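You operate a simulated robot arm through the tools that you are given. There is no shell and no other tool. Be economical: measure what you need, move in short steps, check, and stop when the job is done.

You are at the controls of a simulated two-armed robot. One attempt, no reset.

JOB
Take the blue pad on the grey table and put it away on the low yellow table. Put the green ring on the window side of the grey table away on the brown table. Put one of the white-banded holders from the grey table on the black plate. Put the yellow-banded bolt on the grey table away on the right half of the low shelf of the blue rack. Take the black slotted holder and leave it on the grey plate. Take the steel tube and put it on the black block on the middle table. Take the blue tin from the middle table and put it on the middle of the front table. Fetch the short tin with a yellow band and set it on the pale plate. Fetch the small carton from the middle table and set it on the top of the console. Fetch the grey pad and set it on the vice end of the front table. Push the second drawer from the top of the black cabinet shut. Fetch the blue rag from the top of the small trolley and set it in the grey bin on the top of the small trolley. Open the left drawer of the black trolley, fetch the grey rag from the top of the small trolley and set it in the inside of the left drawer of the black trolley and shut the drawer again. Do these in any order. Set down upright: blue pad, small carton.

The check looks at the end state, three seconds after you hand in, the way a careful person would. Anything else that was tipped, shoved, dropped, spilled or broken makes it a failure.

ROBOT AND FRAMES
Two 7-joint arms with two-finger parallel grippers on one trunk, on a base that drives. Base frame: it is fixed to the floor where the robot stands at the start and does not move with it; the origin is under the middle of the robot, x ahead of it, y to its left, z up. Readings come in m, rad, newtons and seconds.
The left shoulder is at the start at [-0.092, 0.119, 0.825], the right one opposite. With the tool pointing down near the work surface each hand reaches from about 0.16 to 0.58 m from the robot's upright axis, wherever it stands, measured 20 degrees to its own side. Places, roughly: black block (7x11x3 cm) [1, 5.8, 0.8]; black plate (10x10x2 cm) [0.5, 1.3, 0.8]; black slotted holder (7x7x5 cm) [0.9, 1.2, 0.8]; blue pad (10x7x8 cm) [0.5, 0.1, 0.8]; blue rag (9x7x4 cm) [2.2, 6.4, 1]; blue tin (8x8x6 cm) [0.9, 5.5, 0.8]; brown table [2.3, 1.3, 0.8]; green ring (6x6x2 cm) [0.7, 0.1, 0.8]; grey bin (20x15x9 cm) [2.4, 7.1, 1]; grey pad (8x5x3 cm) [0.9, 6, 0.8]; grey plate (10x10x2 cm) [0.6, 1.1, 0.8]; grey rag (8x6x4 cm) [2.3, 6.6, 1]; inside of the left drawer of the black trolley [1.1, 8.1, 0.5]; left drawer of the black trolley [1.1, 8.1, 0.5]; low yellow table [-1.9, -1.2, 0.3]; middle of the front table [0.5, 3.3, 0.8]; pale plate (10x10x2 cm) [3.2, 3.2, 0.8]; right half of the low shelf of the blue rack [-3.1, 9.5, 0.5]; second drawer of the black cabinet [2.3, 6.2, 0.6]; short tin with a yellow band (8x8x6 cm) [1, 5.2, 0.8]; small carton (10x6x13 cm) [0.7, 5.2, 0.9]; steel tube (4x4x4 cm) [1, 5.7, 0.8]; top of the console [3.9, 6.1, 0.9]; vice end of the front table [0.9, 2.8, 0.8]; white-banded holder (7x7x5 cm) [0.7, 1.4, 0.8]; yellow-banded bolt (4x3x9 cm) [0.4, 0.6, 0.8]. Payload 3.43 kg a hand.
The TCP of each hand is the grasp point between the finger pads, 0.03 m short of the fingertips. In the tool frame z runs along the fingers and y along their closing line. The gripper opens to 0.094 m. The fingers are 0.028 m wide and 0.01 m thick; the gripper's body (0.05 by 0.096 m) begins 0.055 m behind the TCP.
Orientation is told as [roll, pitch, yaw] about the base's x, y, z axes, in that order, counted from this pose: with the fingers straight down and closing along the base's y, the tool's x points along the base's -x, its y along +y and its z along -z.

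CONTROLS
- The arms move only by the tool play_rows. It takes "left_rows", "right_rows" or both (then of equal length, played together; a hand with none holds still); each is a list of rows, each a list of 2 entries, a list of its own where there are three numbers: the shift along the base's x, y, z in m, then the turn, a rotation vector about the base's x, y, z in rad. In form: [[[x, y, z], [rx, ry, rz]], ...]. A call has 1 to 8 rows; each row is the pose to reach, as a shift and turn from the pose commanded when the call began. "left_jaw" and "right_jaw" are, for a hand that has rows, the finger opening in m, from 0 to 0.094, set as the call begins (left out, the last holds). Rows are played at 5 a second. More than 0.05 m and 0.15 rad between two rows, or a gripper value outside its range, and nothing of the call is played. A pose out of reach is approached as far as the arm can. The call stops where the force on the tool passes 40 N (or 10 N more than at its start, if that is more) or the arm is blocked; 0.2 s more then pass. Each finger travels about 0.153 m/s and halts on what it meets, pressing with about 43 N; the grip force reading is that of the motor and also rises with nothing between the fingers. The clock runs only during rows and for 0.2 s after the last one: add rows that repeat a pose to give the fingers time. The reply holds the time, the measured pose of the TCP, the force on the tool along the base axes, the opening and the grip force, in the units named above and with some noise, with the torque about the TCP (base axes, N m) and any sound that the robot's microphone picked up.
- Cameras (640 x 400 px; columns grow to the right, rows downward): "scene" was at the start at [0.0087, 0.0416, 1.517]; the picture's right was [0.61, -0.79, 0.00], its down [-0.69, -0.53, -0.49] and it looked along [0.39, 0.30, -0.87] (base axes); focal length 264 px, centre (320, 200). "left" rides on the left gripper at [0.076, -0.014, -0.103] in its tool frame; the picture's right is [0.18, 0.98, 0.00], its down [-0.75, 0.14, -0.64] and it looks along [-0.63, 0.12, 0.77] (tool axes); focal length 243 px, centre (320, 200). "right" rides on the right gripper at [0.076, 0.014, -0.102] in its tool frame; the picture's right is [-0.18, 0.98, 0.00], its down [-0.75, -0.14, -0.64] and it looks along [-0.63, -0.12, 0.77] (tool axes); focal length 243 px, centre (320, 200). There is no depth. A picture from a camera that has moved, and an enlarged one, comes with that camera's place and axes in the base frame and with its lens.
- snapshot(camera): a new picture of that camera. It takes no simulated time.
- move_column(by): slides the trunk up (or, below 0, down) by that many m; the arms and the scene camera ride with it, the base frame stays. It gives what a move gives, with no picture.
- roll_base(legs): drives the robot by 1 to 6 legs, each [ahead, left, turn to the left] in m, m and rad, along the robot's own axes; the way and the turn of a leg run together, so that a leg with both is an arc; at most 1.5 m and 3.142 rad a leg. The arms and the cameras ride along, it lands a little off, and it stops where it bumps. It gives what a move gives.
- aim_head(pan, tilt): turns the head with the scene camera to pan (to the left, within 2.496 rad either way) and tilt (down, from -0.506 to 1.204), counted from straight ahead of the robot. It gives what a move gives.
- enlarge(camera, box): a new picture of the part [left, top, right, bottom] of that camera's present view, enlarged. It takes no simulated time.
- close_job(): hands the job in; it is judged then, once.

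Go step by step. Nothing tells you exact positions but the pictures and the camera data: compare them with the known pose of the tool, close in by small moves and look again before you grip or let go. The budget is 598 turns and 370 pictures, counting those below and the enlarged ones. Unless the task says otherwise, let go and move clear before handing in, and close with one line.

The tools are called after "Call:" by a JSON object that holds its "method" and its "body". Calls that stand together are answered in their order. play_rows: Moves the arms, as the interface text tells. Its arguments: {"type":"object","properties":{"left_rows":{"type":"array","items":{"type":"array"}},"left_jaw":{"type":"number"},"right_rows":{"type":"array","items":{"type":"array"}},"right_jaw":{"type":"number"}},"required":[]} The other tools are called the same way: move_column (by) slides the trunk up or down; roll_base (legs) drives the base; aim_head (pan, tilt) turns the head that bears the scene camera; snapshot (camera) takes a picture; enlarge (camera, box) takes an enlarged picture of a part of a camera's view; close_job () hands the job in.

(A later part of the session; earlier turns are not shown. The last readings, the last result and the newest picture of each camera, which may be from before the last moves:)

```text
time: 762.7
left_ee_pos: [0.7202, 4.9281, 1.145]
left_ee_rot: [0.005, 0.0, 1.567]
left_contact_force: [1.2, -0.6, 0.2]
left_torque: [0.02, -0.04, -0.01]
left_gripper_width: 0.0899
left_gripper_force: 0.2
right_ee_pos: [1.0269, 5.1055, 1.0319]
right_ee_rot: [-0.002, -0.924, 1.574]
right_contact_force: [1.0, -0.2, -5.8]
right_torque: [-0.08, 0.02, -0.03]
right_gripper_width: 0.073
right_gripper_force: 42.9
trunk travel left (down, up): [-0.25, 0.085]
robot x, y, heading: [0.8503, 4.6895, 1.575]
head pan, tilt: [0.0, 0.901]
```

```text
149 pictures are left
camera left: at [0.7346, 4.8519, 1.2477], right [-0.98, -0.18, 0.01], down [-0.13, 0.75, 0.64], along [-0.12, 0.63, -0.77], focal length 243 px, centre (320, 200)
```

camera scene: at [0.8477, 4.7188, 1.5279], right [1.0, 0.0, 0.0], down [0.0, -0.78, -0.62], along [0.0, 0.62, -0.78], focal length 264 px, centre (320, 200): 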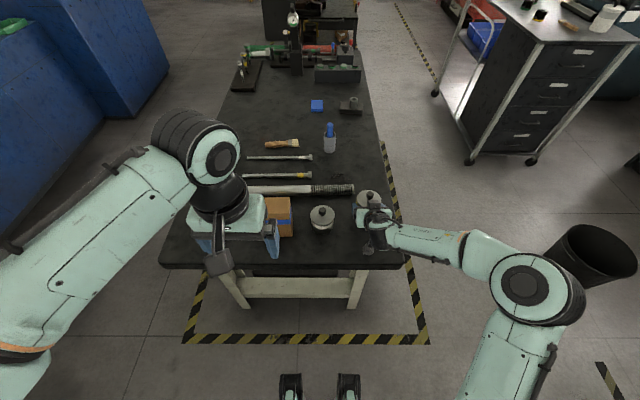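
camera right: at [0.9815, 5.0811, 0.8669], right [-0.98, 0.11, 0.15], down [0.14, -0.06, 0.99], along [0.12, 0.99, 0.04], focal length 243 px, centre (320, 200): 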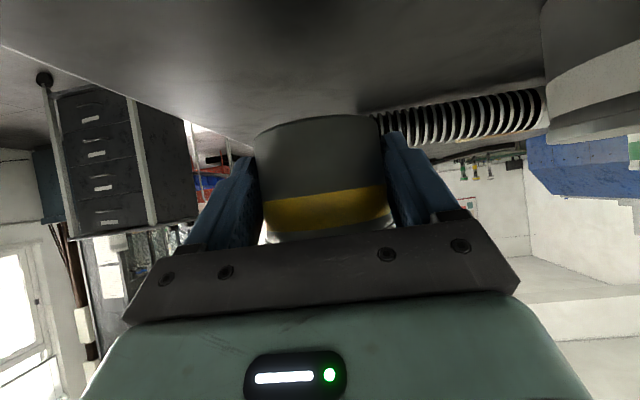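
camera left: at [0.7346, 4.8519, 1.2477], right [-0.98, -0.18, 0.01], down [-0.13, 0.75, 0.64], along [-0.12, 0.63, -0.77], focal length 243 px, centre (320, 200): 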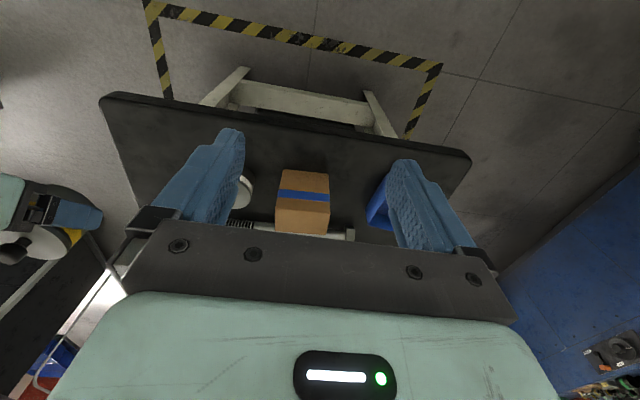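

Call:
{"method": "play_rows", "body": {"left_rows": [[[0, 0.02, 0], [0, 0, -0.14]], [[0, 0.04, 0], [0, 0, -0.28]], [[0, 0.06, 0], [0, 0, -0.42]], [[0, 0.08, 0], [0, 0, -0.56]], [[0, 0.1, 0], [0, 0, -0.7]], [[0, 0.12, 0], [0, 0, -0.84]], [[0, 0.14, 0], [0, 0, -0.98]], [[0, 0.16, 0], [0, 0, -1.12]]]}}

Call:
{"method": "play_rows", "body": {"left_rows": [[[0, 0.02, -0.02], [0, 0, -0.14]], [[0, 0.04, -0.05], [0, 0, -0.28]], [[-0.005, 0.06, -0.08], [0, 0, -0.42]], [[-0.009, 0.064, -0.11], [0, 0, -0.445]]]}}

Call:
{"method": "snapshot", "body": {"camera": "left"}}

```text
time: 764.5
left_ee_pos: [0.7206, 5.0899, 1.1428]
left_ee_rot: [0.007, 0.002, 0.443]
left_contact_force: [-0.2, 0.9, -0.3]
left_torque: [-0.01, -0.01, 0.0]
left_gripper_width: 0.0898
left_gripper_force: 0.0
right_ee_pos: [1.0269, 5.1082, 1.0309]
right_ee_rot: [-0.001, -0.924, 1.575]
right_contact_force: [0.4, 0.6, -5.7]
right_torque: [-0.09, -0.01, -0.01]
right_gripper_width: 0.0728
right_gripper_force: 42.6
trunk travel left (down, up): [-0.25, 0.085]
robot x, y, heading: [0.8488, 4.6866, 1.576]
head pan, tilt: [0.0, 0.901]
```

```text
time: 765.5
left_ee_pos: [0.7114, 5.1505, 1.0348]
left_ee_rot: [0.006, 0.0, -0.002]
left_contact_force: [-0.4, 0.4, 0.0]
left_torque: [-0.02, 0.0, -0.02]
left_gripper_width: 0.0901
left_gripper_force: 0.1
right_ee_pos: [1.0265, 5.1068, 1.0311]
right_ee_rot: [0.0, -0.925, 1.574]
right_contact_force: [0.1, -0.3, -6.2]
right_torque: [-0.1, 0.02, -0.02]
right_gripper_width: 0.0726
right_gripper_force: 43.1
trunk travel left (down, up): [-0.25, 0.085]
robot x, y, heading: [0.8446, 4.686, 1.573]
head pan, tilt: [0.0, 0.901]
```

```text
148 pictures are left
camera left: at [0.6353, 5.1365, 1.1377], right [-0.18, 0.98, 0.01], down [0.75, 0.14, 0.64], along [0.63, 0.12, -0.77], focal length 243 px, centre (320, 200)
```

left: 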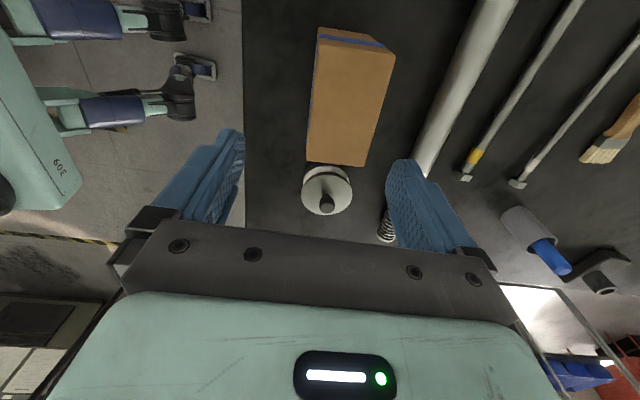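

Call:
{"method": "play_rows", "body": {"left_rows": [[[-0.008, 0.012, -0.03], [0, 0, -0.04]], [[-0.013, 0.02, -0.065], [0, 0, -0.04]]]}}

Call:
{"method": "snapshot", "body": {"camera": "left"}}

```text
time: 766.1
left_ee_pos: [0.6997, 5.1734, 0.9685]
left_ee_rot: [0.005, 0.002, -0.04]
left_contact_force: [-0.1, -0.1, -0.2]
left_torque: [0.01, 0.03, -0.01]
left_gripper_width: 0.09
left_gripper_force: 0.1
right_ee_pos: [1.0264, 5.1081, 1.0314]
right_ee_rot: [-0.003, -0.926, 1.573]
right_contact_force: [-0.9, 0.1, -6.1]
right_torque: [-0.12, -0.01, 0.02]
right_gripper_width: 0.0726
right_gripper_force: 43.6
trunk travel left (down, up): [-0.25, 0.085]
robot x, y, heading: [0.8473, 4.6876, 1.569]
head pan, tilt: [0.0, 0.901]
```

```text
147 pictures are left
camera left: at [0.6226, 5.1619, 1.0716], right [-0.14, 0.99, 0.01], down [0.76, 0.11, 0.64], along [0.63, 0.1, -0.77], focal length 243 px, centre (320, 200)
```

left: 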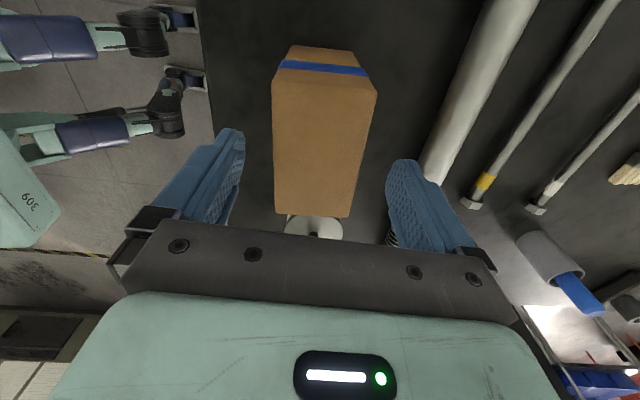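

Call:
{"method": "play_rows", "body": {"left_rows": [[[-0.002, 0, -0.025], [0, 0, 0]], [[-0.002, 0, -0.05], [0, 0, 0]], [[-0.002, 0, -0.07], [0, 0, 0]]]}}

Call:
{"method": "play_rows", "body": {"left_rows": [[[0, 0, 0], [0, 0, 0]], [[0, 0, 0], [0, 0, 0]], [[0, 0, 0], [0, 0, 0]]], "left_jaw": 0.03}}

Call:
{"method": "snapshot", "body": {"camera": "left"}}

```text
time: 766.9
left_ee_pos: [0.6955, 5.1739, 0.899]
left_ee_rot: [0.005, 0.002, -0.04]
left_contact_force: [-0.1, 0.1, 0.8]
left_torque: [0.01, -0.01, 0.02]
left_gripper_width: 0.0898
left_gripper_force: 0.1
right_ee_pos: [1.0254, 5.1067, 1.0315]
right_ee_rot: [-0.001, -0.926, 1.576]
right_contact_force: [0.0, 0.2, -5.7]
right_torque: [-0.07, 0.01, -0.02]
right_gripper_width: 0.0727
right_gripper_force: 43.6
trunk travel left (down, up): [-0.25, 0.085]
robot x, y, heading: [0.8467, 4.6857, 1.575]
head pan, tilt: [0.0, 0.901]
```

```text
time: 767.7
left_ee_pos: [0.6949, 5.1733, 0.8986]
left_ee_rot: [0.004, 0.0, -0.042]
left_contact_force: [0.8, -0.2, 0.0]
left_torque: [0.03, -0.03, 0.02]
left_gripper_width: 0.0653
left_gripper_force: 43.8
right_ee_pos: [1.0274, 5.1071, 1.0323]
right_ee_rot: [-0.001, -0.924, 1.576]
right_contact_force: [-0.1, -0.1, -5.8]
right_torque: [-0.07, 0.02, 0.0]
right_gripper_width: 0.0727
right_gripper_force: 42.9
trunk travel left (down, up): [-0.25, 0.085]
robot x, y, heading: [0.849, 4.6851, 1.576]
head pan, tilt: [0.0, 0.901]
```

```text
146 pictures are left
camera left: at [0.619, 5.1613, 1.0018], right [-0.14, 0.99, 0.01], down [0.76, 0.11, 0.64], along [0.63, 0.1, -0.77], focal length 243 px, centre (320, 200)
```

left: 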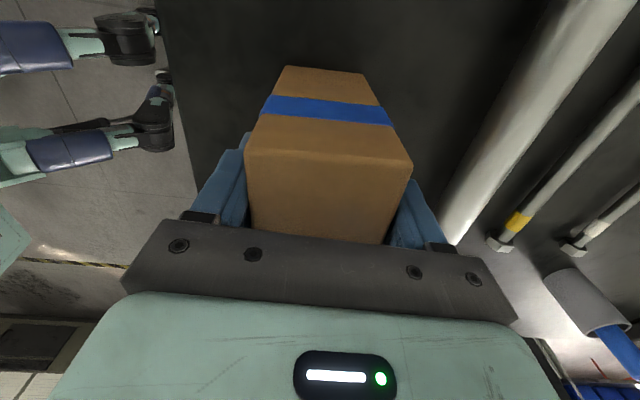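

Call:
{"method": "play_rows", "body": {"left_rows": [[[0, 0, 0.04], [0, 0, 0]], [[0, 0, 0.085], [0, 0, 0]], [[0, 0, 0.13], [0, 0, 0]], [[0, 0, 0.175], [0, 0, 0]], [[0, 0, 0.22], [0, 0, 0]], [[0, -0.04, 0.24], [0, 0, 0]], [[0, -0.08, 0.25], [0, 0, 0]], [[0, -0.12, 0.26], [0, 0, 0]]]}}

Call:
{"method": "aim_head", "body": {"pan": -1.5, "tilt": 0.45}}

Call:
{"method": "snapshot", "body": {"camera": "scene"}}

```text
time: 769.5
left_ee_pos: [0.6968, 5.0496, 1.159]
left_ee_rot: [0.004, 0.002, -0.039]
left_contact_force: [0.3, 0.6, -1.2]
left_torque: [-0.02, 0.04, 0.04]
left_gripper_width: 0.0651
left_gripper_force: 43.1
left hand out of reach, approached as far as the arm can: row 4, 5, 6
right_ee_pos: [1.0259, 5.1056, 1.0317]
right_ee_rot: [-0.002, -0.925, 1.576]
right_contact_force: [0.0, 0.5, -6.6]
right_torque: [-0.12, -0.03, 0.02]
right_gripper_width: 0.0726
right_gripper_force: 42.6
trunk travel left (down, up): [-0.25, 0.085]
robot x, y, heading: [0.8463, 4.6851, 1.575]
head pan, tilt: [0.0, 0.901]
```

```text
time: 771.1
left_ee_pos: [0.6978, 5.0504, 1.159]
left_ee_rot: [0.005, 0.001, -0.041]
left_contact_force: [0.7, 0.2, -1.4]
left_torque: [0.01, 0.03, -0.02]
left_gripper_width: 0.065
left_gripper_force: 42.6
right_ee_pos: [1.0257, 5.1072, 1.0317]
right_ee_rot: [-0.003, -0.925, 1.574]
right_contact_force: [-0.1, -0.3, -6.1]
right_torque: [-0.09, -0.01, -0.01]
right_gripper_width: 0.0724
right_gripper_force: 43.0
trunk travel left (down, up): [-0.25, 0.085]
robot x, y, heading: [0.8485, 4.6825, 1.57]
head pan, tilt: [-1.499, 0.45]
```

```text
145 pictures are left
camera scene: at [0.9397, 4.6506, 1.5662], right [0.08, -1.0, 0.0], down [-0.43, -0.03, -0.9], along [0.9, 0.07, -0.44], focal length 264 px, centre (320, 200)
```

scene: 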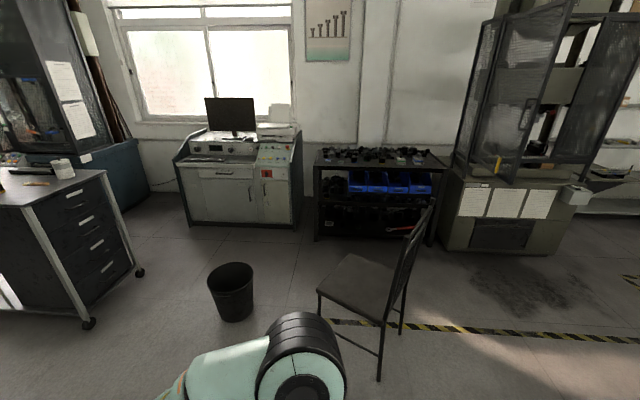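

Both items are held. I'll drive out east, past the chair, toward the pale plate.

Call:
{"method": "roll_base", "body": {"legs": [[0, -0.57, 0], [-1.02, 0, 0], [0, -0.2, 0], [0, 0, -1.57]]}}

Call:
{"method": "aim_head", "body": {"pan": -0.2, "tilt": 0.4}}

Call:
{"method": "snapshot", "body": {"camera": "scene"}}

```text
time: 787.4
left_ee_pos: [1.9956, 3.8086, 1.1592]
left_ee_rot: [0.006, 0.002, -1.624]
left_contact_force: [-0.3, 0.8, -0.5]
left_torque: [0.0, 0.0, 0.02]
left_gripper_width: 0.0639
left_gripper_force: 42.9
right_ee_pos: [2.0477, 3.4784, 1.0329]
right_ee_rot: [-0.001, -0.923, -0.009]
right_contact_force: [0.0, 0.1, -5.1]
right_torque: [-0.02, 0.09, 0.0]
right_gripper_width: 0.0725
right_gripper_force: 42.6
trunk travel left (down, up): [-0.25, 0.085]
robot x, y, heading: [1.6256, 3.6593, -0.008]
head pan, tilt: [-1.499, 0.45]
```

```text
time: 788.9
left_ee_pos: [1.9964, 3.8072, 1.1587]
left_ee_rot: [0.005, 0.002, -1.622]
left_contact_force: [0.4, -0.2, -1.8]
left_torque: [0.0, 0.0, 0.04]
left_gripper_width: 0.0638
left_gripper_force: 43.6
right_ee_pos: [2.0488, 3.4774, 1.0326]
right_ee_rot: [-0.002, -0.926, -0.008]
right_contact_force: [0.5, -1.8, -6.7]
right_torque: [-0.02, 0.09, 0.02]
right_gripper_width: 0.0727
right_gripper_force: 43.4
trunk travel left (down, up): [-0.25, 0.085]
robot x, y, heading: [1.6292, 3.6596, -0.013]
head pan, tilt: [-0.201, 0.4]
```

```text
144 pictures are left
camera scene: at [1.6757, 3.6436, 1.5709], right [-0.21, -0.98, 0.0], down [-0.38, 0.08, -0.92], along [0.9, -0.19, -0.39], focal length 264 px, centre (320, 200)
```

scene: 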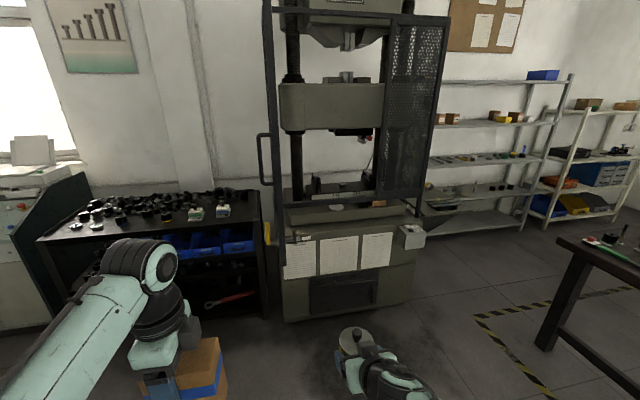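

Call:
{"method": "enlarge", "body": {"camera": "scene", "box": [250, 120, 450, 245]}}

```text
3.20 times, centred on (350, 182) of scene
camera zoom: at [1.6757, 3.6436, 1.5709], right [-0.21, -0.98, 0.0], down [-0.38, 0.08, -0.92], along [0.9, -0.19, -0.39], focal length 844 px, centre (224, 256)
```

zoom: 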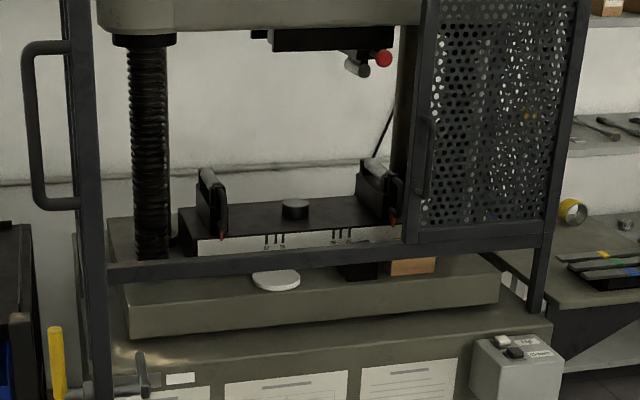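

Call:
{"method": "roll_base", "body": {"legs": [[0.85, -0.25, 0.013]]}}

Call:
{"method": "aim_head", "body": {"pan": -0.1, "tilt": 0.75}}

Call:
{"method": "snapshot", "body": {"camera": "scene"}}

```text
time: 791.9
left_ee_pos: [2.4795, 3.6595, 1.1659]
left_ee_rot: [-0.003, 0.0, -1.62]
left_contact_force: [-0.3, -0.4, -1.2]
left_torque: [0.03, -0.02, 0.02]
left_gripper_width: 0.0641
left_gripper_force: 43.3
right_ee_pos: [2.543, 3.328, 1.0337]
right_ee_rot: [-0.003, -0.929, -0.001]
right_contact_force: [0.6, -0.5, -5.6]
right_torque: [-0.01, 0.11, 0.0]
right_gripper_width: 0.0725
right_gripper_force: 43.1
trunk travel left (down, up): [-0.25, 0.085]
robot x, y, heading: [2.1345, 3.5112, -0.005]
head pan, tilt: [-0.201, 0.4]
stopped in leg 1: the robot was blocked; the commanded pose is now the measured one
```

```text
time: 792.7
left_ee_pos: [2.4802, 3.6588, 1.1648]
left_ee_rot: [0.001, -0.001, -1.623]
left_contact_force: [-0.6, 0.6, -1.1]
left_torque: [0.07, 0.0, 0.0]
left_gripper_width: 0.0639
left_gripper_force: 43.3
right_ee_pos: [2.5433, 3.3257, 1.0364]
right_ee_rot: [-0.007, -0.935, 0.001]
right_contact_force: [-0.1, -0.1, -7.0]
right_torque: [0.01, 0.1, 0.0]
right_gripper_width: 0.0728
right_gripper_force: 43.0
trunk travel left (down, up): [-0.25, 0.085]
robot x, y, heading: [2.1325, 3.5081, -0.0]
head pan, tilt: [-0.099, 0.75]
```

```text
142 pictures are left
camera scene: at [2.1557, 3.5029, 1.5401], right [-0.1, -0.99, 0.0], down [-0.67, 0.07, -0.74], along [0.74, -0.08, -0.67], focal length 264 px, centre (320, 200)
```

scene: 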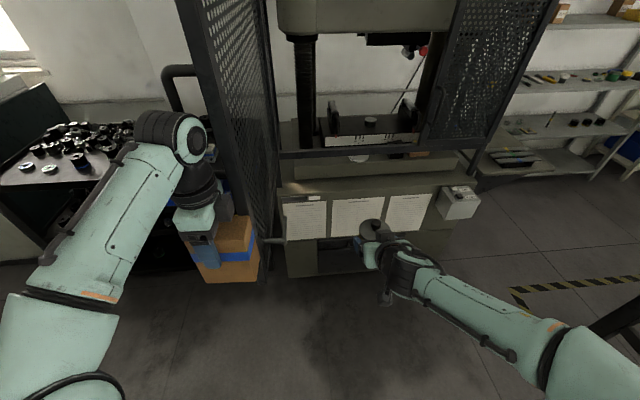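

Call:
{"method": "roll_base", "body": {"legs": [[-0.12, 0, 0]]}}

Call:
{"method": "snapshot", "body": {"camera": "left"}}

Call:
{"method": "snapshot", "body": {"camera": "scene"}}

```text
time: 793.9
left_ee_pos: [2.3774, 3.6556, 1.1609]
left_ee_rot: [-0.014, 0.002, -1.622]
left_contact_force: [-0.2, -0.3, -1.1]
left_torque: [0.02, 0.02, 0.02]
left_gripper_width: 0.0639
left_gripper_force: 42.9
right_ee_pos: [2.438, 3.3246, 1.0288]
right_ee_rot: [-0.002, -0.923, -0.007]
right_contact_force: [-0.7, 0.0, -4.7]
right_torque: [0.02, 0.05, -0.02]
right_gripper_width: 0.0724
right_gripper_force: 42.8
trunk travel left (down, up): [-0.25, 0.085]
robot x, y, heading: [2.0191, 3.5059, -0.003]
head pan, tilt: [-0.099, 0.75]
```

```text
141 pictures are left
camera left: at [2.3684, 3.7325, 1.2646], right [0.99, 0.13, -0.01], down [0.11, -0.76, 0.64], along [0.08, -0.63, -0.77], focal length 243 px, centre (320, 200)
```

left: 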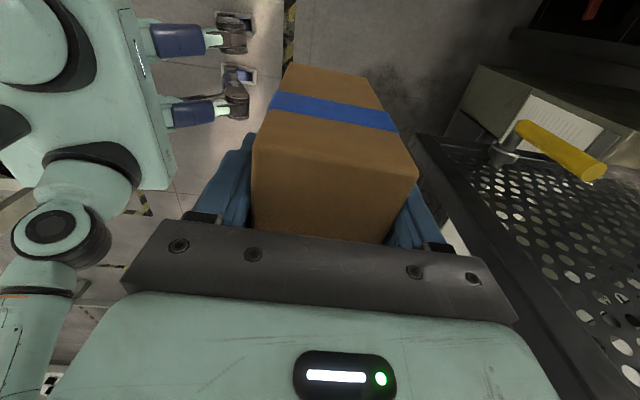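

```text
140 pictures are left
camera scene: at [2.0568, 3.4991, 1.5398], right [-0.1, -0.99, 0.0], down [-0.68, 0.07, -0.73], along [0.73, -0.08, -0.68], focal length 264 px, centre (320, 200)
```

scene: 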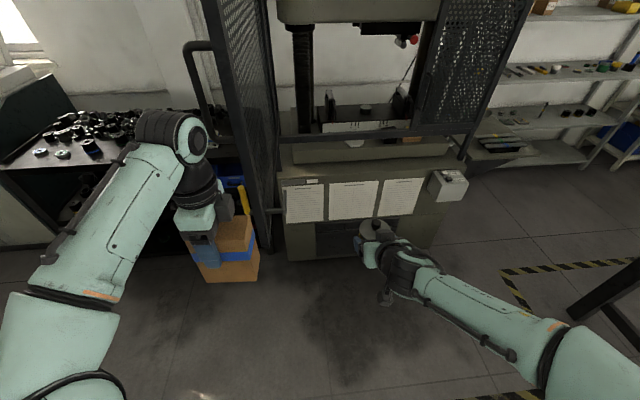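

The plate sits behind a guard rail, which the tilted right hand can't clear from the front. I'll take the carton to the console first and regrasp the tin there with the left hand from the side.

Call:
{"method": "roll_base", "body": {"legs": [[-0.4, 0.15, 0], [0, 0, 1.57], [0, 0.2, 0], [1.1, 0, 0], [1.08, 0, 0], [0, -0.18, 0]]}}

Call:
{"method": "roll_base", "body": {"legs": [[0, 0, -1.57]]}}

Call:
{"method": "aim_head", "body": {"pan": 0.0, "tilt": 0.5}}

Call:
{"method": "snapshot", "body": {"camera": "scene"}}

```text
time: 814.5
left_ee_pos: [1.4932, 6.1975, 1.1604]
left_ee_rot: [-0.014, 0.001, -0.06]
left_contact_force: [0.7, -0.1, -1.3]
left_torque: [0.02, 0.02, 0.03]
left_gripper_width: 0.0638
left_gripper_force: 42.4
right_ee_pos: [1.8245, 6.2555, 1.0288]
right_ee_rot: [-0.002, -0.919, 1.556]
right_contact_force: [0.6, -0.3, -6.2]
right_torque: [-0.12, 0.02, 0.01]
right_gripper_width: 0.0727
right_gripper_force: 42.5
trunk travel left (down, up): [-0.25, 0.085]
robot x, y, heading: [1.6411, 5.8353, 1.558]
head pan, tilt: [-0.099, 0.75]
```

```text
time: 818.6
left_ee_pos: [1.9935, 5.9965, 1.1616]
left_ee_rot: [-0.015, 0.003, -1.592]
left_contact_force: [0.1, 0.5, -1.0]
left_torque: [0.03, 0.01, 0.01]
left_gripper_width: 0.0638
left_gripper_force: 42.7
right_ee_pos: [2.0642, 5.6668, 1.0304]
right_ee_rot: [-0.001, -0.919, 0.026]
right_contact_force: [0.2, -0.4, -5.6]
right_torque: [-0.02, 0.09, -0.01]
right_gripper_width: 0.0728
right_gripper_force: 42.8
trunk travel left (down, up): [-0.25, 0.085]
robot x, y, heading: [1.6423, 5.8388, 0.023]
head pan, tilt: [-0.099, 0.75]
```

```text
time: 819.4
left_ee_pos: [1.9952, 5.995, 1.1616]
left_ee_rot: [-0.015, 0.001, -1.594]
left_contact_force: [0.0, -0.3, -1.7]
left_torque: [0.01, -0.01, -0.03]
left_gripper_width: 0.0642
left_gripper_force: 43.2
right_ee_pos: [2.0641, 5.6669, 1.0293]
right_ee_rot: [-0.002, -0.919, 0.025]
right_contact_force: [0.1, -0.2, -6.6]
right_torque: [0.03, 0.13, -0.02]
right_gripper_width: 0.0726
right_gripper_force: 42.7
trunk travel left (down, up): [-0.25, 0.085]
robot x, y, heading: [1.6388, 5.8378, 0.018]
head pan, tilt: [0.0, 0.499]
```

```text
139 pictures are left
camera scene: at [1.6869, 5.839, 1.5617], right [0.02, -1.0, 0.0], down [-0.48, -0.01, -0.88], along [0.88, 0.02, -0.48], focal length 264 px, centre (320, 200)
```

scene: 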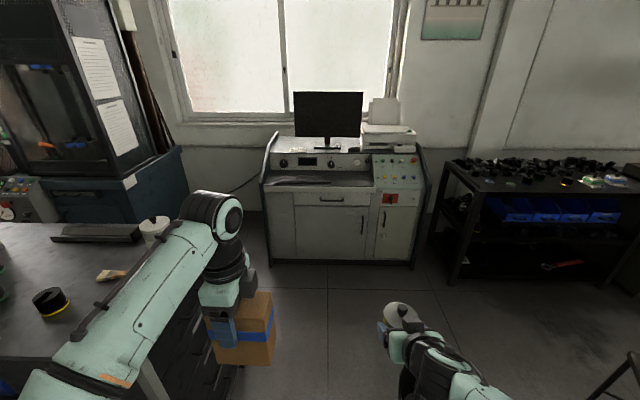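

Call:
{"method": "roll_base", "body": {"legs": [[1.25, 0.0, -0.02]]}}

Call:
{"method": "aim_head", "body": {"pan": 0.55, "tilt": 0.6}}

Call:
{"method": "snapshot", "body": {"camera": "scene"}}

```text
time: 825.6
left_ee_pos: [3.2431, 6.0031, 1.162]
left_ee_rot: [-0.015, 0.001, -1.62]
left_contact_force: [0.3, 0.8, -1.1]
left_torque: [0.03, -0.01, -0.02]
left_gripper_width: 0.064
left_gripper_force: 43.4
right_ee_pos: [3.3042, 5.6714, 1.0303]
right_ee_rot: [-0.001, -0.919, -0.001]
right_contact_force: [0.0, -0.4, -6.3]
right_torque: [-0.02, 0.09, 0.0]
right_gripper_width: 0.0727
right_gripper_force: 42.9
trunk travel left (down, up): [-0.25, 0.085]
robot x, y, heading: [2.8837, 5.8535, -0.0]
head pan, tilt: [0.0, 0.499]
```

```text
time: 826.6
left_ee_pos: [3.2424, 6.0028, 1.1612]
left_ee_rot: [-0.014, 0.002, -1.617]
left_contact_force: [0.7, -0.6, -0.8]
left_torque: [-0.02, -0.03, 0.04]
left_gripper_width: 0.0638
left_gripper_force: 43.1
right_ee_pos: [3.3036, 5.6708, 1.0304]
right_ee_rot: [-0.002, -0.918, -0.002]
right_contact_force: [-0.4, 0.8, -6.3]
right_torque: [-0.02, 0.09, -0.01]
right_gripper_width: 0.0728
right_gripper_force: 43.0
trunk travel left (down, up): [-0.25, 0.085]
robot x, y, heading: [2.8859, 5.8531, 0.002]
head pan, tilt: [0.55, 0.6]
```

```text
138 pictures are left
camera scene: at [2.9161, 5.8995, 1.5527], right [0.52, -0.85, 0.0], down [-0.48, -0.29, -0.82], along [0.7, 0.43, -0.57], focal length 264 px, centre (320, 200)
```

scene: 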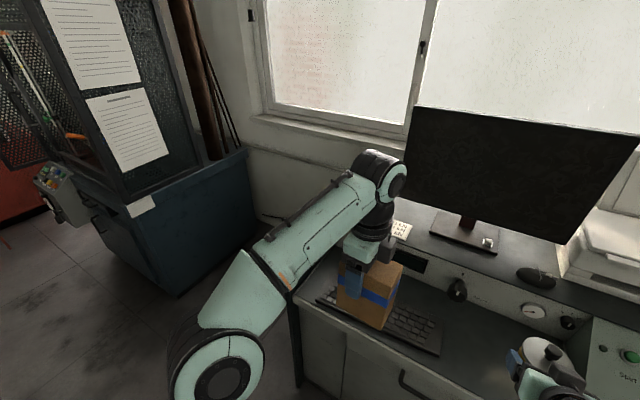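

Call:
{"method": "play_rows", "body": {"right_rows": [[[-0.03, 0, 0.01], [0, 0, 0]], [[-0.06, 0, 0.02], [0, 0, 0]], [[-0.08, 0, 0.03], [0, 0, 0]]]}}

Call:
{"method": "move_column", "body": {"by": 0.08}}

Call:
{"method": "roll_base", "body": {"legs": [[0, 0.08, 0], [0.26, 0, 0]]}}

Call:
{"method": "aim_head", "body": {"pan": 0.3, "tilt": 0.75}}

Call:
{"method": "snapshot", "body": {"camera": "scene"}}

Call:
{"method": "snapshot", "body": {"camera": "left"}}

```text
time: 827.4
left_ee_pos: [3.2429, 6.003, 1.1627]
left_ee_rot: [-0.011, 0.003, -1.617]
left_contact_force: [1.0, -0.3, -1.5]
left_torque: [0.03, -0.02, 0.0]
left_gripper_width: 0.0637
left_gripper_force: 43.0
right_ee_pos: [3.2236, 5.6688, 1.0588]
right_ee_rot: [-0.003, -0.919, 0.0]
right_contact_force: [-0.1, 0.9, -6.4]
right_torque: [-0.02, 0.06, 0.02]
right_gripper_width: 0.0725
right_gripper_force: 43.3
trunk travel left (down, up): [-0.25, 0.085]
robot x, y, heading: [2.8858, 5.8535, -0.003]
head pan, tilt: [0.55, 0.6]
```

```text
time: 828.6
left_ee_pos: [3.242, 6.0025, 1.2405]
left_ee_rot: [-0.013, 0.002, -1.618]
left_contact_force: [-0.5, -0.4, -1.7]
left_torque: [0.01, 0.01, 0.04]
left_gripper_width: 0.0639
left_gripper_force: 43.2
right_ee_pos: [3.223, 5.6725, 1.138]
right_ee_rot: [-0.001, -0.919, -0.002]
right_contact_force: [-0.7, 0.5, -6.5]
right_torque: [0.02, 0.12, -0.01]
right_gripper_width: 0.0726
right_gripper_force: 42.9
trunk travel left (down, up): [-0.33, 0.005]
robot x, y, heading: [2.8848, 5.8551, -0.0]
head pan, tilt: [0.55, 0.6]
```

```text
time: 831.3
left_ee_pos: [3.4572, 6.0789, 1.239]
left_ee_rot: [-0.018, 0.004, -1.618]
left_contact_force: [0.5, 0.6, -1.3]
left_torque: [-0.01, -0.03, 0.0]
left_gripper_width: 0.0639
left_gripper_force: 43.5
right_ee_pos: [3.4366, 5.749, 1.1381]
right_ee_rot: [0.002, -0.913, -0.006]
right_contact_force: [0.6, 0.3, -6.3]
right_torque: [0.0, 0.12, 0.01]
right_gripper_width: 0.0727
right_gripper_force: 43.0
trunk travel left (down, up): [-0.33, 0.005]
robot x, y, heading: [3.0938, 5.9278, -0.002]
head pan, tilt: [0.55, 0.6]
stopped in leg 2: the robot was blocked; the commanded pose is now the measured one
```

```text
time: 832.1
left_ee_pos: [3.455, 6.0803, 1.2398]
left_ee_rot: [-0.018, 0.003, -1.62]
left_contact_force: [0.2, 0.4, -1.5]
left_torque: [0.01, 0.0, -0.03]
left_gripper_width: 0.064
left_gripper_force: 42.3
right_ee_pos: [3.4344, 5.7498, 1.1384]
right_ee_rot: [0.0, -0.917, -0.003]
right_contact_force: [-0.7, 0.9, -5.8]
right_torque: [0.01, 0.09, 0.0]
right_gripper_width: 0.0725
right_gripper_force: 42.5
trunk travel left (down, up): [-0.33, 0.005]
robot x, y, heading: [3.0937, 5.9315, -0.001]
head pan, tilt: [0.3, 0.75]
```

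```text
137 pictures are left
camera scene: at [3.1296, 5.9566, 1.6253], right [0.29, -0.96, 0.0], down [-0.65, -0.2, -0.73], along [0.7, 0.22, -0.68], focal length 264 px, centre (320, 200)
```

scene: 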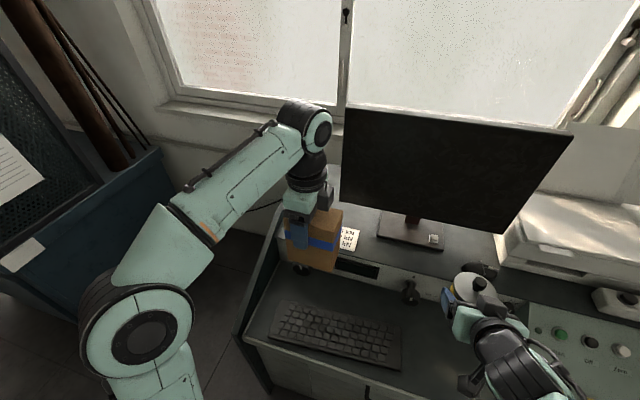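

```text
136 pictures are left
camera left: at [3.4462, 6.1575, 1.3428], right [0.99, 0.14, -0.02], down [0.12, -0.76, 0.64], along [0.07, -0.63, -0.77], focal length 243 px, centre (320, 200)
```

left: 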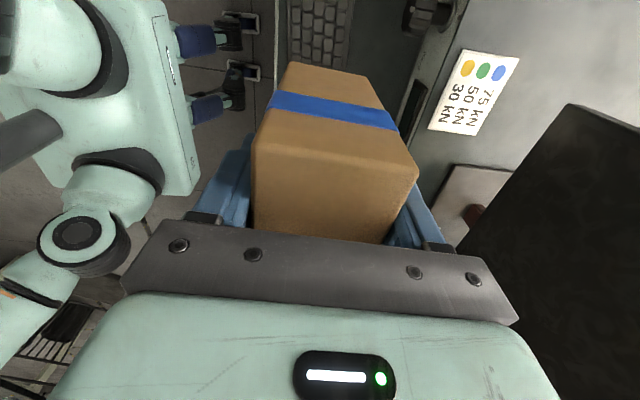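

Call:
{"method": "roll_base", "body": {"legs": [[-0.2, -0.3, 0], [0, 0, -1.57], [0, 0.09, 0], [-0.5, 0, 0]]}}

Call:
{"method": "aim_head", "body": {"pan": 0.9, "tilt": 0.7}}

Call:
{"method": "snapshot", "body": {"camera": "scene"}}

```text
time: 842.7
left_ee_pos: [3.1309, 5.7724, 1.239]
left_ee_rot: [-0.017, 0.003, 3.102]
left_contact_force: [0.1, -0.2, -2.2]
left_torque: [0.01, 0.01, 0.0]
left_gripper_width: 0.0639
left_gripper_force: 42.5
right_ee_pos: [2.7994, 5.789, 1.1388]
right_ee_rot: [0.001, -0.917, -1.566]
right_contact_force: [0.9, 0.2, -5.8]
right_torque: [0.06, -0.03, 0.01]
right_gripper_width: 0.0725
right_gripper_force: 42.7
trunk travel left (down, up): [-0.33, 0.005]
robot x, y, heading: [2.9819, 6.1332, -1.566]
head pan, tilt: [0.3, 0.75]
```

```text
time: 843.7
left_ee_pos: [3.1316, 5.7717, 1.2393]
left_ee_rot: [-0.017, 0.003, 3.101]
left_contact_force: [-0.2, -0.5, -1.4]
left_torque: [0.0, -0.02, -0.08]
left_gripper_width: 0.064
left_gripper_force: 43.0
right_ee_pos: [2.7989, 5.7899, 1.1388]
right_ee_rot: [0.001, -0.916, -1.565]
right_contact_force: [1.1, 0.0, -6.3]
right_torque: [0.12, 0.01, -0.05]
right_gripper_width: 0.0724
right_gripper_force: 42.8
trunk travel left (down, up): [-0.33, 0.005]
robot x, y, heading: [2.9792, 6.1294, -1.561]
head pan, tilt: [0.901, 0.7]
```

```text
135 pictures are left
camera scene: at [3.0446, 6.1244, 1.6296], right [-0.62, -0.79, 0.0], down [-0.51, 0.4, -0.76], along [0.6, -0.47, -0.64], focal length 264 px, centre (320, 200)
```

scene: 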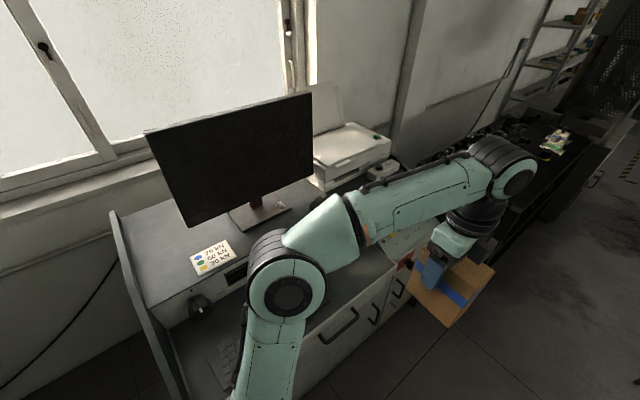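

Call:
{"method": "aim_head", "body": {"pan": 2.3, "tilt": 0.8}}

Call:
{"method": "snapshot", "body": {"camera": "scene"}}

```text
time: 845.3
left_ee_pos: [3.1306, 5.7725, 1.2381]
left_ee_rot: [-0.019, 0.004, 3.102]
left_contact_force: [-0.3, -0.3, -1.7]
left_torque: [0.01, -0.03, -0.02]
left_gripper_width: 0.0637
left_gripper_force: 43.1
right_ee_pos: [2.7998, 5.7888, 1.1381]
right_ee_rot: [-0.001, -0.914, -1.566]
right_contact_force: [0.0, -0.6, -6.1]
right_torque: [0.1, 0.02, -0.02]
right_gripper_width: 0.0725
right_gripper_force: 43.0
trunk travel left (down, up): [-0.33, 0.005]
robot x, y, heading: [2.9798, 6.1301, -1.562]
head pan, tilt: [2.3, 0.799]
```

```text
134 pictures are left
camera scene: at [3.0376, 6.231, 1.6213], right [0.67, -0.74, 0.0], down [-0.53, -0.48, -0.7], along [0.52, 0.47, -0.72], focal length 264 px, centre (320, 200)
```

scene: 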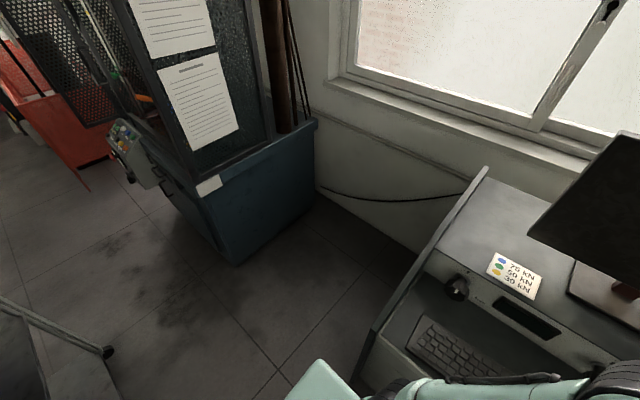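

Call:
{"method": "roll_base", "body": {"legs": [[-0.43, 0, 0], [0, 0.62, 0]]}}

Call:
{"method": "aim_head", "body": {"pan": 0.3, "tilt": 0.85}}

Call:
{"method": "snapshot", "body": {"camera": "scene"}}

Call:
{"method": "snapshot", "body": {"camera": "left"}}

```text
time: 850.9
left_ee_pos: [3.402, 6.2198, 1.2384]
left_ee_rot: [-0.016, 0.005, 3.095]
left_contact_force: [-0.2, 1.7, -2.1]
left_torque: [0.01, -0.01, 0.03]
left_gripper_width: 0.0639
left_gripper_force: 43.7
right_ee_pos: [3.0707, 6.2402, 1.1371]
right_ee_rot: [0.0, -0.911, -1.576]
right_contact_force: [-0.1, 0.0, -5.5]
right_torque: [0.09, 0.0, -0.03]
right_gripper_width: 0.0725
right_gripper_force: 42.8
trunk travel left (down, up): [-0.33, 0.005]
robot x, y, heading: [3.2522, 6.5808, -1.569]
head pan, tilt: [2.3, 0.799]
stopped in leg 2: the robot was blocked; the commanded pose is now the measured one
```

```text
time: 852.8
left_ee_pos: [3.4037, 6.2187, 1.2392]
left_ee_rot: [-0.018, 0.003, 3.095]
left_contact_force: [-0.2, 0.3, -2.2]
left_torque: [-0.02, 0.0, 0.02]
left_gripper_width: 0.0641
left_gripper_force: 43.3
right_ee_pos: [3.0703, 6.2393, 1.1372]
right_ee_rot: [0.0, -0.914, -1.575]
right_contact_force: [0.5, -0.4, -4.9]
right_torque: [0.1, -0.02, -0.04]
right_gripper_width: 0.0726
right_gripper_force: 43.3
trunk travel left (down, up): [-0.33, 0.005]
robot x, y, heading: [3.2483, 6.5771, -1.569]
head pan, tilt: [0.3, 0.85]
```

```text
133 pictures are left
camera scene: at [3.2749, 6.5503, 1.6173], right [-0.96, -0.3, 0.0], down [-0.22, 0.72, -0.66], along [0.19, -0.63, -0.75], focal length 264 px, centre (320, 200)
```

scene: 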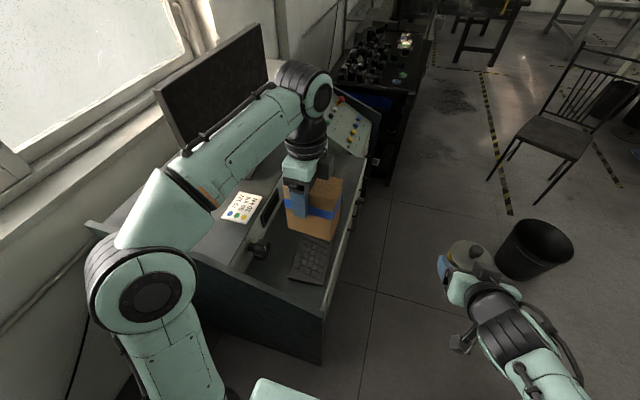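

```text
132 pictures are left
camera left: at [3.4789, 6.2285, 1.3427], right [0.14, -0.99, -0.02], down [-0.76, -0.12, 0.64], along [-0.63, -0.08, -0.77], focal length 243 px, centre (320, 200)
```

left: 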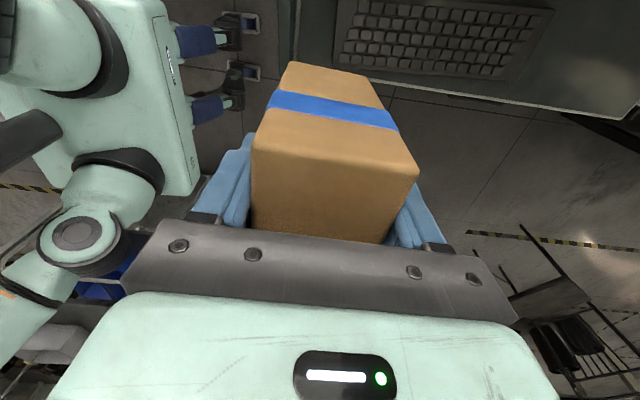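

Call:
{"method": "roll_base", "body": {"legs": [[0, -0.03, 0], [-0.1, 0, 0], [0, 0.4, 0]]}}

Call:
{"method": "snapshot", "body": {"camera": "scene"}}

```text
time: 858.1
left_ee_pos: [3.7691, 6.3151, 1.2386]
left_ee_rot: [-0.018, 0.004, 3.089]
left_contact_force: [0.3, 0.0, -2.2]
left_torque: [0.0, 0.01, 0.02]
left_gripper_width: 0.0637
left_gripper_force: 43.0
right_ee_pos: [3.4382, 6.3366, 1.1371]
right_ee_rot: [0.0, -0.914, -1.58]
right_contact_force: [0.1, 0.2, -5.3]
right_torque: [0.12, 0.03, 0.03]
right_gripper_width: 0.0726
right_gripper_force: 43.4
trunk travel left (down, up): [-0.33, 0.005]
robot x, y, heading: [3.6178, 6.6789, -1.578]
head pan, tilt: [0.3, 0.85]
```

```text
131 pictures are left
camera scene: at [3.6436, 6.6471, 1.6173], right [-0.96, -0.29, 0.0], down [-0.22, 0.72, -0.66], along [0.19, -0.63, -0.75], focal length 264 px, centre (320, 200)
```

scene: 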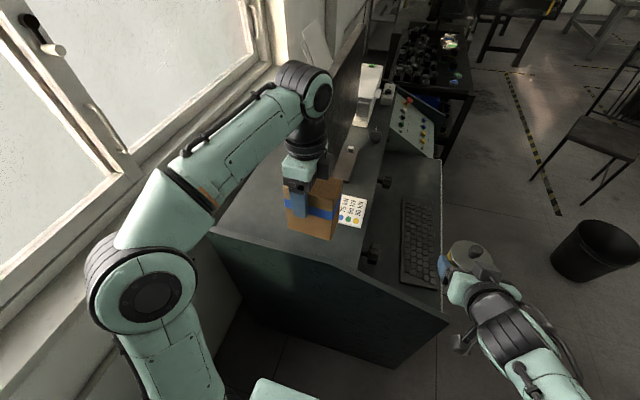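

Call:
{"method": "play_rows", "body": {"left_rows": [[[0, -0.035, 0], [0, 0, 0]], [[-0.005, -0.07, -0.01], [0, 0, 0]], [[-0.01, -0.105, -0.03], [0, 0, 0]], [[-0.012, -0.135, -0.06], [0.018, 0, 0]], [[-0.012, -0.138, -0.1], [0.018, 0, 0]], [[-0.012, -0.138, -0.14], [0.018, 0, 0]], [[-0.012, -0.138, -0.18], [0.018, 0, 0]], [[-0.012, -0.138, -0.21], [0.018, 0, 0]]]}}

Call:
{"method": "snapshot", "body": {"camera": "left"}}

Call:
{"method": "snapshot", "body": {"camera": "scene"}}

```text
time: 859.9
left_ee_pos: [3.7579, 6.1756, 1.0301]
left_ee_rot: [-0.035, 0.0, 3.089]
left_contact_force: [0.3, -0.7, -1.3]
left_torque: [-0.01, -0.02, 0.0]
left_gripper_width: 0.064
left_gripper_force: 43.0
right_ee_pos: [3.4385, 6.3385, 1.1366]
right_ee_rot: [0.0, -0.916, -1.579]
right_contact_force: [0.5, 0.1, -6.3]
right_torque: [0.13, 0.01, 0.02]
right_gripper_width: 0.0726
right_gripper_force: 42.8
trunk travel left (down, up): [-0.33, 0.005]
robot x, y, heading: [3.6193, 6.6736, -1.574]
head pan, tilt: [0.3, 0.85]
```

```text
130 pictures are left
camera left: at [3.8347, 6.1825, 1.1328], right [0.13, -0.99, -0.03], down [-0.76, -0.12, 0.63], along [-0.63, -0.06, -0.77], focal length 243 px, centre (320, 200)
```

left: 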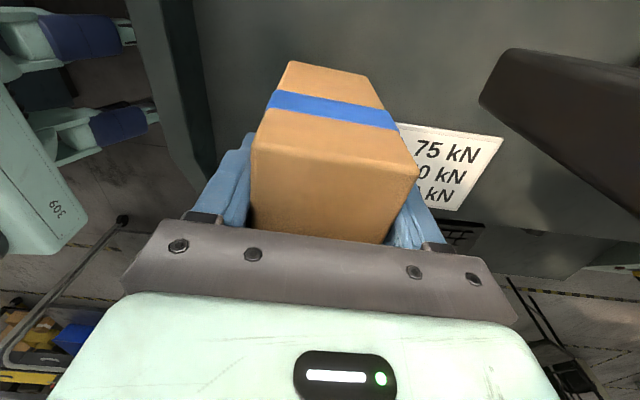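

```text
129 pictures are left
camera scene: at [3.6438, 6.6471, 1.6173], right [-0.96, -0.29, 0.0], down [-0.22, 0.72, -0.66], along [0.19, -0.63, -0.75], focal length 264 px, centre (320, 200)
```

scene: 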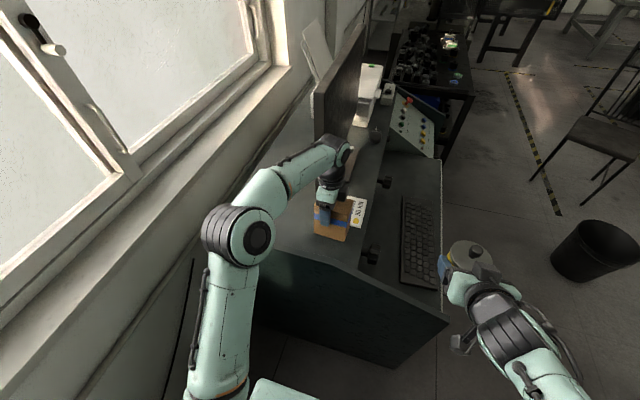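

Call:
{"method": "play_rows", "body": {"left_rows": [[[0, 0, -0.02], [-0.035, 0, 0]], [[0, 0, -0.035], [-0.035, 0, 0]], [[0, 0, -0.041], [-0.035, 0, 0]], [[0, 0, -0.046], [-0.035, 0, 0]], [[0, 0, -0.05], [-0.035, 0, 0]], [[0, 0, -0.054], [-0.035, 0, 0]], [[0, 0, -0.058], [-0.035, 0, 0]], [[0, 0, -0.062], [-0.035, 0, 0]]]}}

```text
time: 860.6
left_ee_pos: [3.7578, 6.176, 1.0033]
left_ee_rot: [0.015, 0.004, 3.092]
left_contact_force: [2.3, 6.4, 17.0]
left_torque: [1.31, -0.06, -0.18]
left_gripper_width: 0.0637
left_gripper_force: 42.9
right_ee_pos: [3.4373, 6.3387, 1.1361]
right_ee_rot: [0.001, -0.914, -1.582]
right_contact_force: [-0.2, 0.2, -5.7]
right_torque: [0.11, -0.02, 0.01]
right_gripper_width: 0.0726
right_gripper_force: 42.8
trunk travel left (down, up): [-0.33, 0.005]
robot x, y, heading: [3.6234, 6.6784, -1.577]
head pan, tilt: [0.3, 0.85]
stopped in row 3 (left hand): the force on the tool passed its limit at 41 N (the readings are from after the stop); the commanded pose is now the measured one
```

Call:
{"method": "play_rows", "body": {"left_rows": [[[0, 0, 0.006], [0.015, 0, 0]], [[0, 0, 0.003], [0.015, 0, 0]], [[0, 0, 0.0], [0.015, 0, 0]], [[0, 0, -0.002], [0.015, 0, 0]]]}}

Call:
{"method": "snapshot", "body": {"camera": "left"}}

Call:
{"method": "enlarge", "body": {"camera": "scene", "box": [270, 140, 430, 270]}}

```text
time: 861.6
left_ee_pos: [3.7588, 6.1758, 1.0027]
left_ee_rot: [0.006, 0.003, 3.093]
left_contact_force: [2.2, 2.5, 31.9]
left_torque: [0.78, -0.54, -0.11]
left_gripper_width: 0.0637
left_gripper_force: 43.3
right_ee_pos: [3.4378, 6.339, 1.1379]
right_ee_rot: [0.002, -0.916, -1.578]
right_contact_force: [-0.1, 1.1, -6.6]
right_torque: [0.09, 0.0, 0.0]
right_gripper_width: 0.0727
right_gripper_force: 43.0
trunk travel left (down, up): [-0.33, 0.005]
robot x, y, heading: [3.6226, 6.6759, -1.577]
head pan, tilt: [0.3, 0.85]
```

```text
128 pictures are left
camera left: at [3.8349, 6.1866, 1.1058], right [0.14, -0.99, 0.01], down [-0.76, -0.1, 0.64], along [-0.63, -0.09, -0.77], focal length 243 px, centre (320, 200)
```

left: 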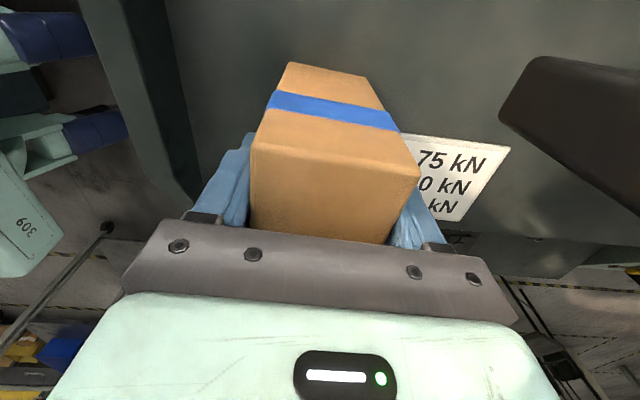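

```text
3.08 times, centred on (350, 205) of scene
camera zoom: at [3.6433, 6.6502, 1.6177], right [-0.96, -0.29, 0.0], down [-0.22, 0.72, -0.66], along [0.19, -0.63, -0.75], focal length 812 px, centre (228, 185)
```

zoom: 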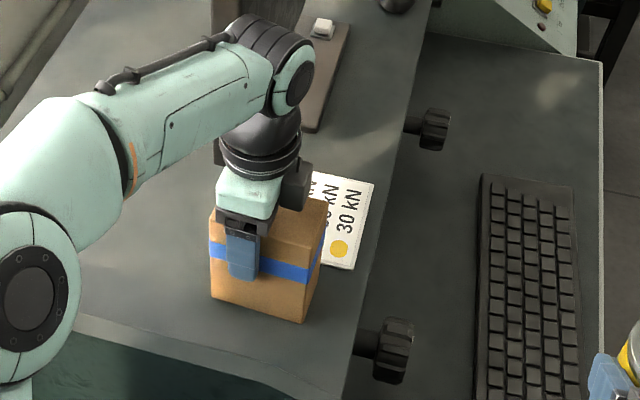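

Call:
{"method": "play_rows", "body": {"left_rows": [[[0, 0, 0.004], [0, 0, 0]], [[0, 0, 0.004], [0, 0, 0]], [[0, 0, 0.004], [0, 0, 0]], [[0, 0, 0.04], [0, 0, 0]], [[0, 0, 0.08], [0, 0, 0]], [[0, 0, 0.12], [0, 0, 0]], [[0, 0.04, 0.14], [0, 0, 0]], [[0, 0.08, 0.15], [0, 0, 0]]], "left_jaw": 0.09}}

Call:
{"method": "snapshot", "body": {"camera": "left"}}

```text
time: 863.4
left_ee_pos: [3.76, 6.2542, 1.1501]
left_ee_rot: [-0.001, 0.004, 3.092]
left_contact_force: [-0.5, 1.0, 0.7]
left_torque: [-0.01, 0.0, 0.0]
left_gripper_width: 0.0901
left_gripper_force: 0.0
right_ee_pos: [3.4372, 6.339, 1.1384]
right_ee_rot: [0.001, -0.914, -1.579]
right_contact_force: [0.2, -0.6, -5.8]
right_torque: [0.12, 0.01, -0.01]
right_gripper_width: 0.0726
right_gripper_force: 42.8
trunk travel left (down, up): [-0.33, 0.005]
robot x, y, heading: [3.6186, 6.677, -1.575]
head pan, tilt: [0.3, 0.85]
```

```text
126 pictures are left
camera left: at [3.837, 6.2652, 1.2525], right [0.13, -0.99, 0.0], down [-0.76, -0.1, 0.64], along [-0.63, -0.09, -0.77], focal length 243 px, centre (320, 200)
```

left: 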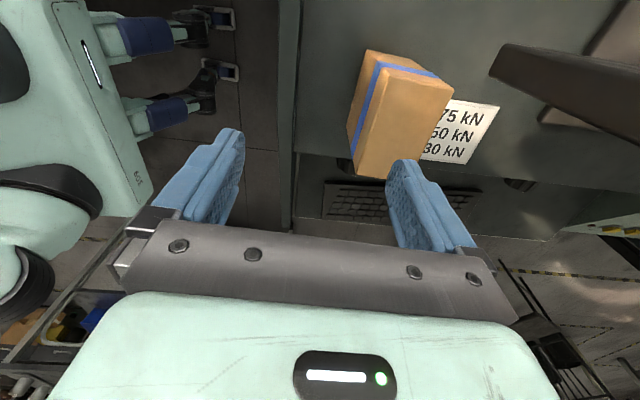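

The carton stands on the console. Now back to the press with the tin. I'll tuck the left hand and retrace the safe route.

Call:
{"method": "play_rows", "body": {"left_rows": [[[0, 0.04, 0.01], [0, 0, 0]], [[0, 0.08, 0.02], [0, 0, 0]], [[0, 0.12, 0.02], [0, 0, 0]], [[-0.01, 0.16, 0.02], [0, 0, 0]]]}}

Call:
{"method": "roll_base", "body": {"legs": [[0, -0.64, 0], [0.9, 0, 0], [0, -0.7, 0], [0, -0.66, 0], [0, -0.19, 0]]}}

```text
time: 864.4
left_ee_pos: [3.7472, 6.4188, 1.169]
left_ee_rot: [0.0, 0.002, 3.093]
left_contact_force: [-0.3, -0.3, -0.3]
left_torque: [-0.03, -0.01, 0.0]
left_gripper_width: 0.0899
left_gripper_force: 0.1
right_ee_pos: [3.4376, 6.3392, 1.1379]
right_ee_rot: [0.001, -0.915, -1.581]
right_contact_force: [0.2, 0.1, -6.4]
right_torque: [0.09, -0.01, 0.01]
right_gripper_width: 0.0726
right_gripper_force: 43.0
trunk travel left (down, up): [-0.33, 0.005]
robot x, y, heading: [3.6191, 6.68, -1.581]
head pan, tilt: [0.3, 0.85]
```

```text
time: 880.0
left_ee_pos: [2.4742, 5.512, 1.1699]
left_ee_rot: [-0.002, 0.006, 3.09]
left_contact_force: [-0.2, -0.1, -0.3]
left_torque: [0.02, -0.05, -0.01]
left_gripper_width: 0.0903
left_gripper_force: 0.0
right_ee_pos: [2.1624, 5.4348, 1.1353]
right_ee_rot: [0.001, -0.91, -1.586]
right_contact_force: [-0.8, -0.9, -6.3]
right_torque: [0.1, -0.02, 0.05]
right_gripper_width: 0.0726
right_gripper_force: 43.2
trunk travel left (down, up): [-0.33, 0.005]
robot x, y, heading: [2.3505, 5.7733, -1.575]
head pan, tilt: [0.3, 0.85]
stopped in leg 3: the robot was blocked; the commanded pose is now the measured one
```

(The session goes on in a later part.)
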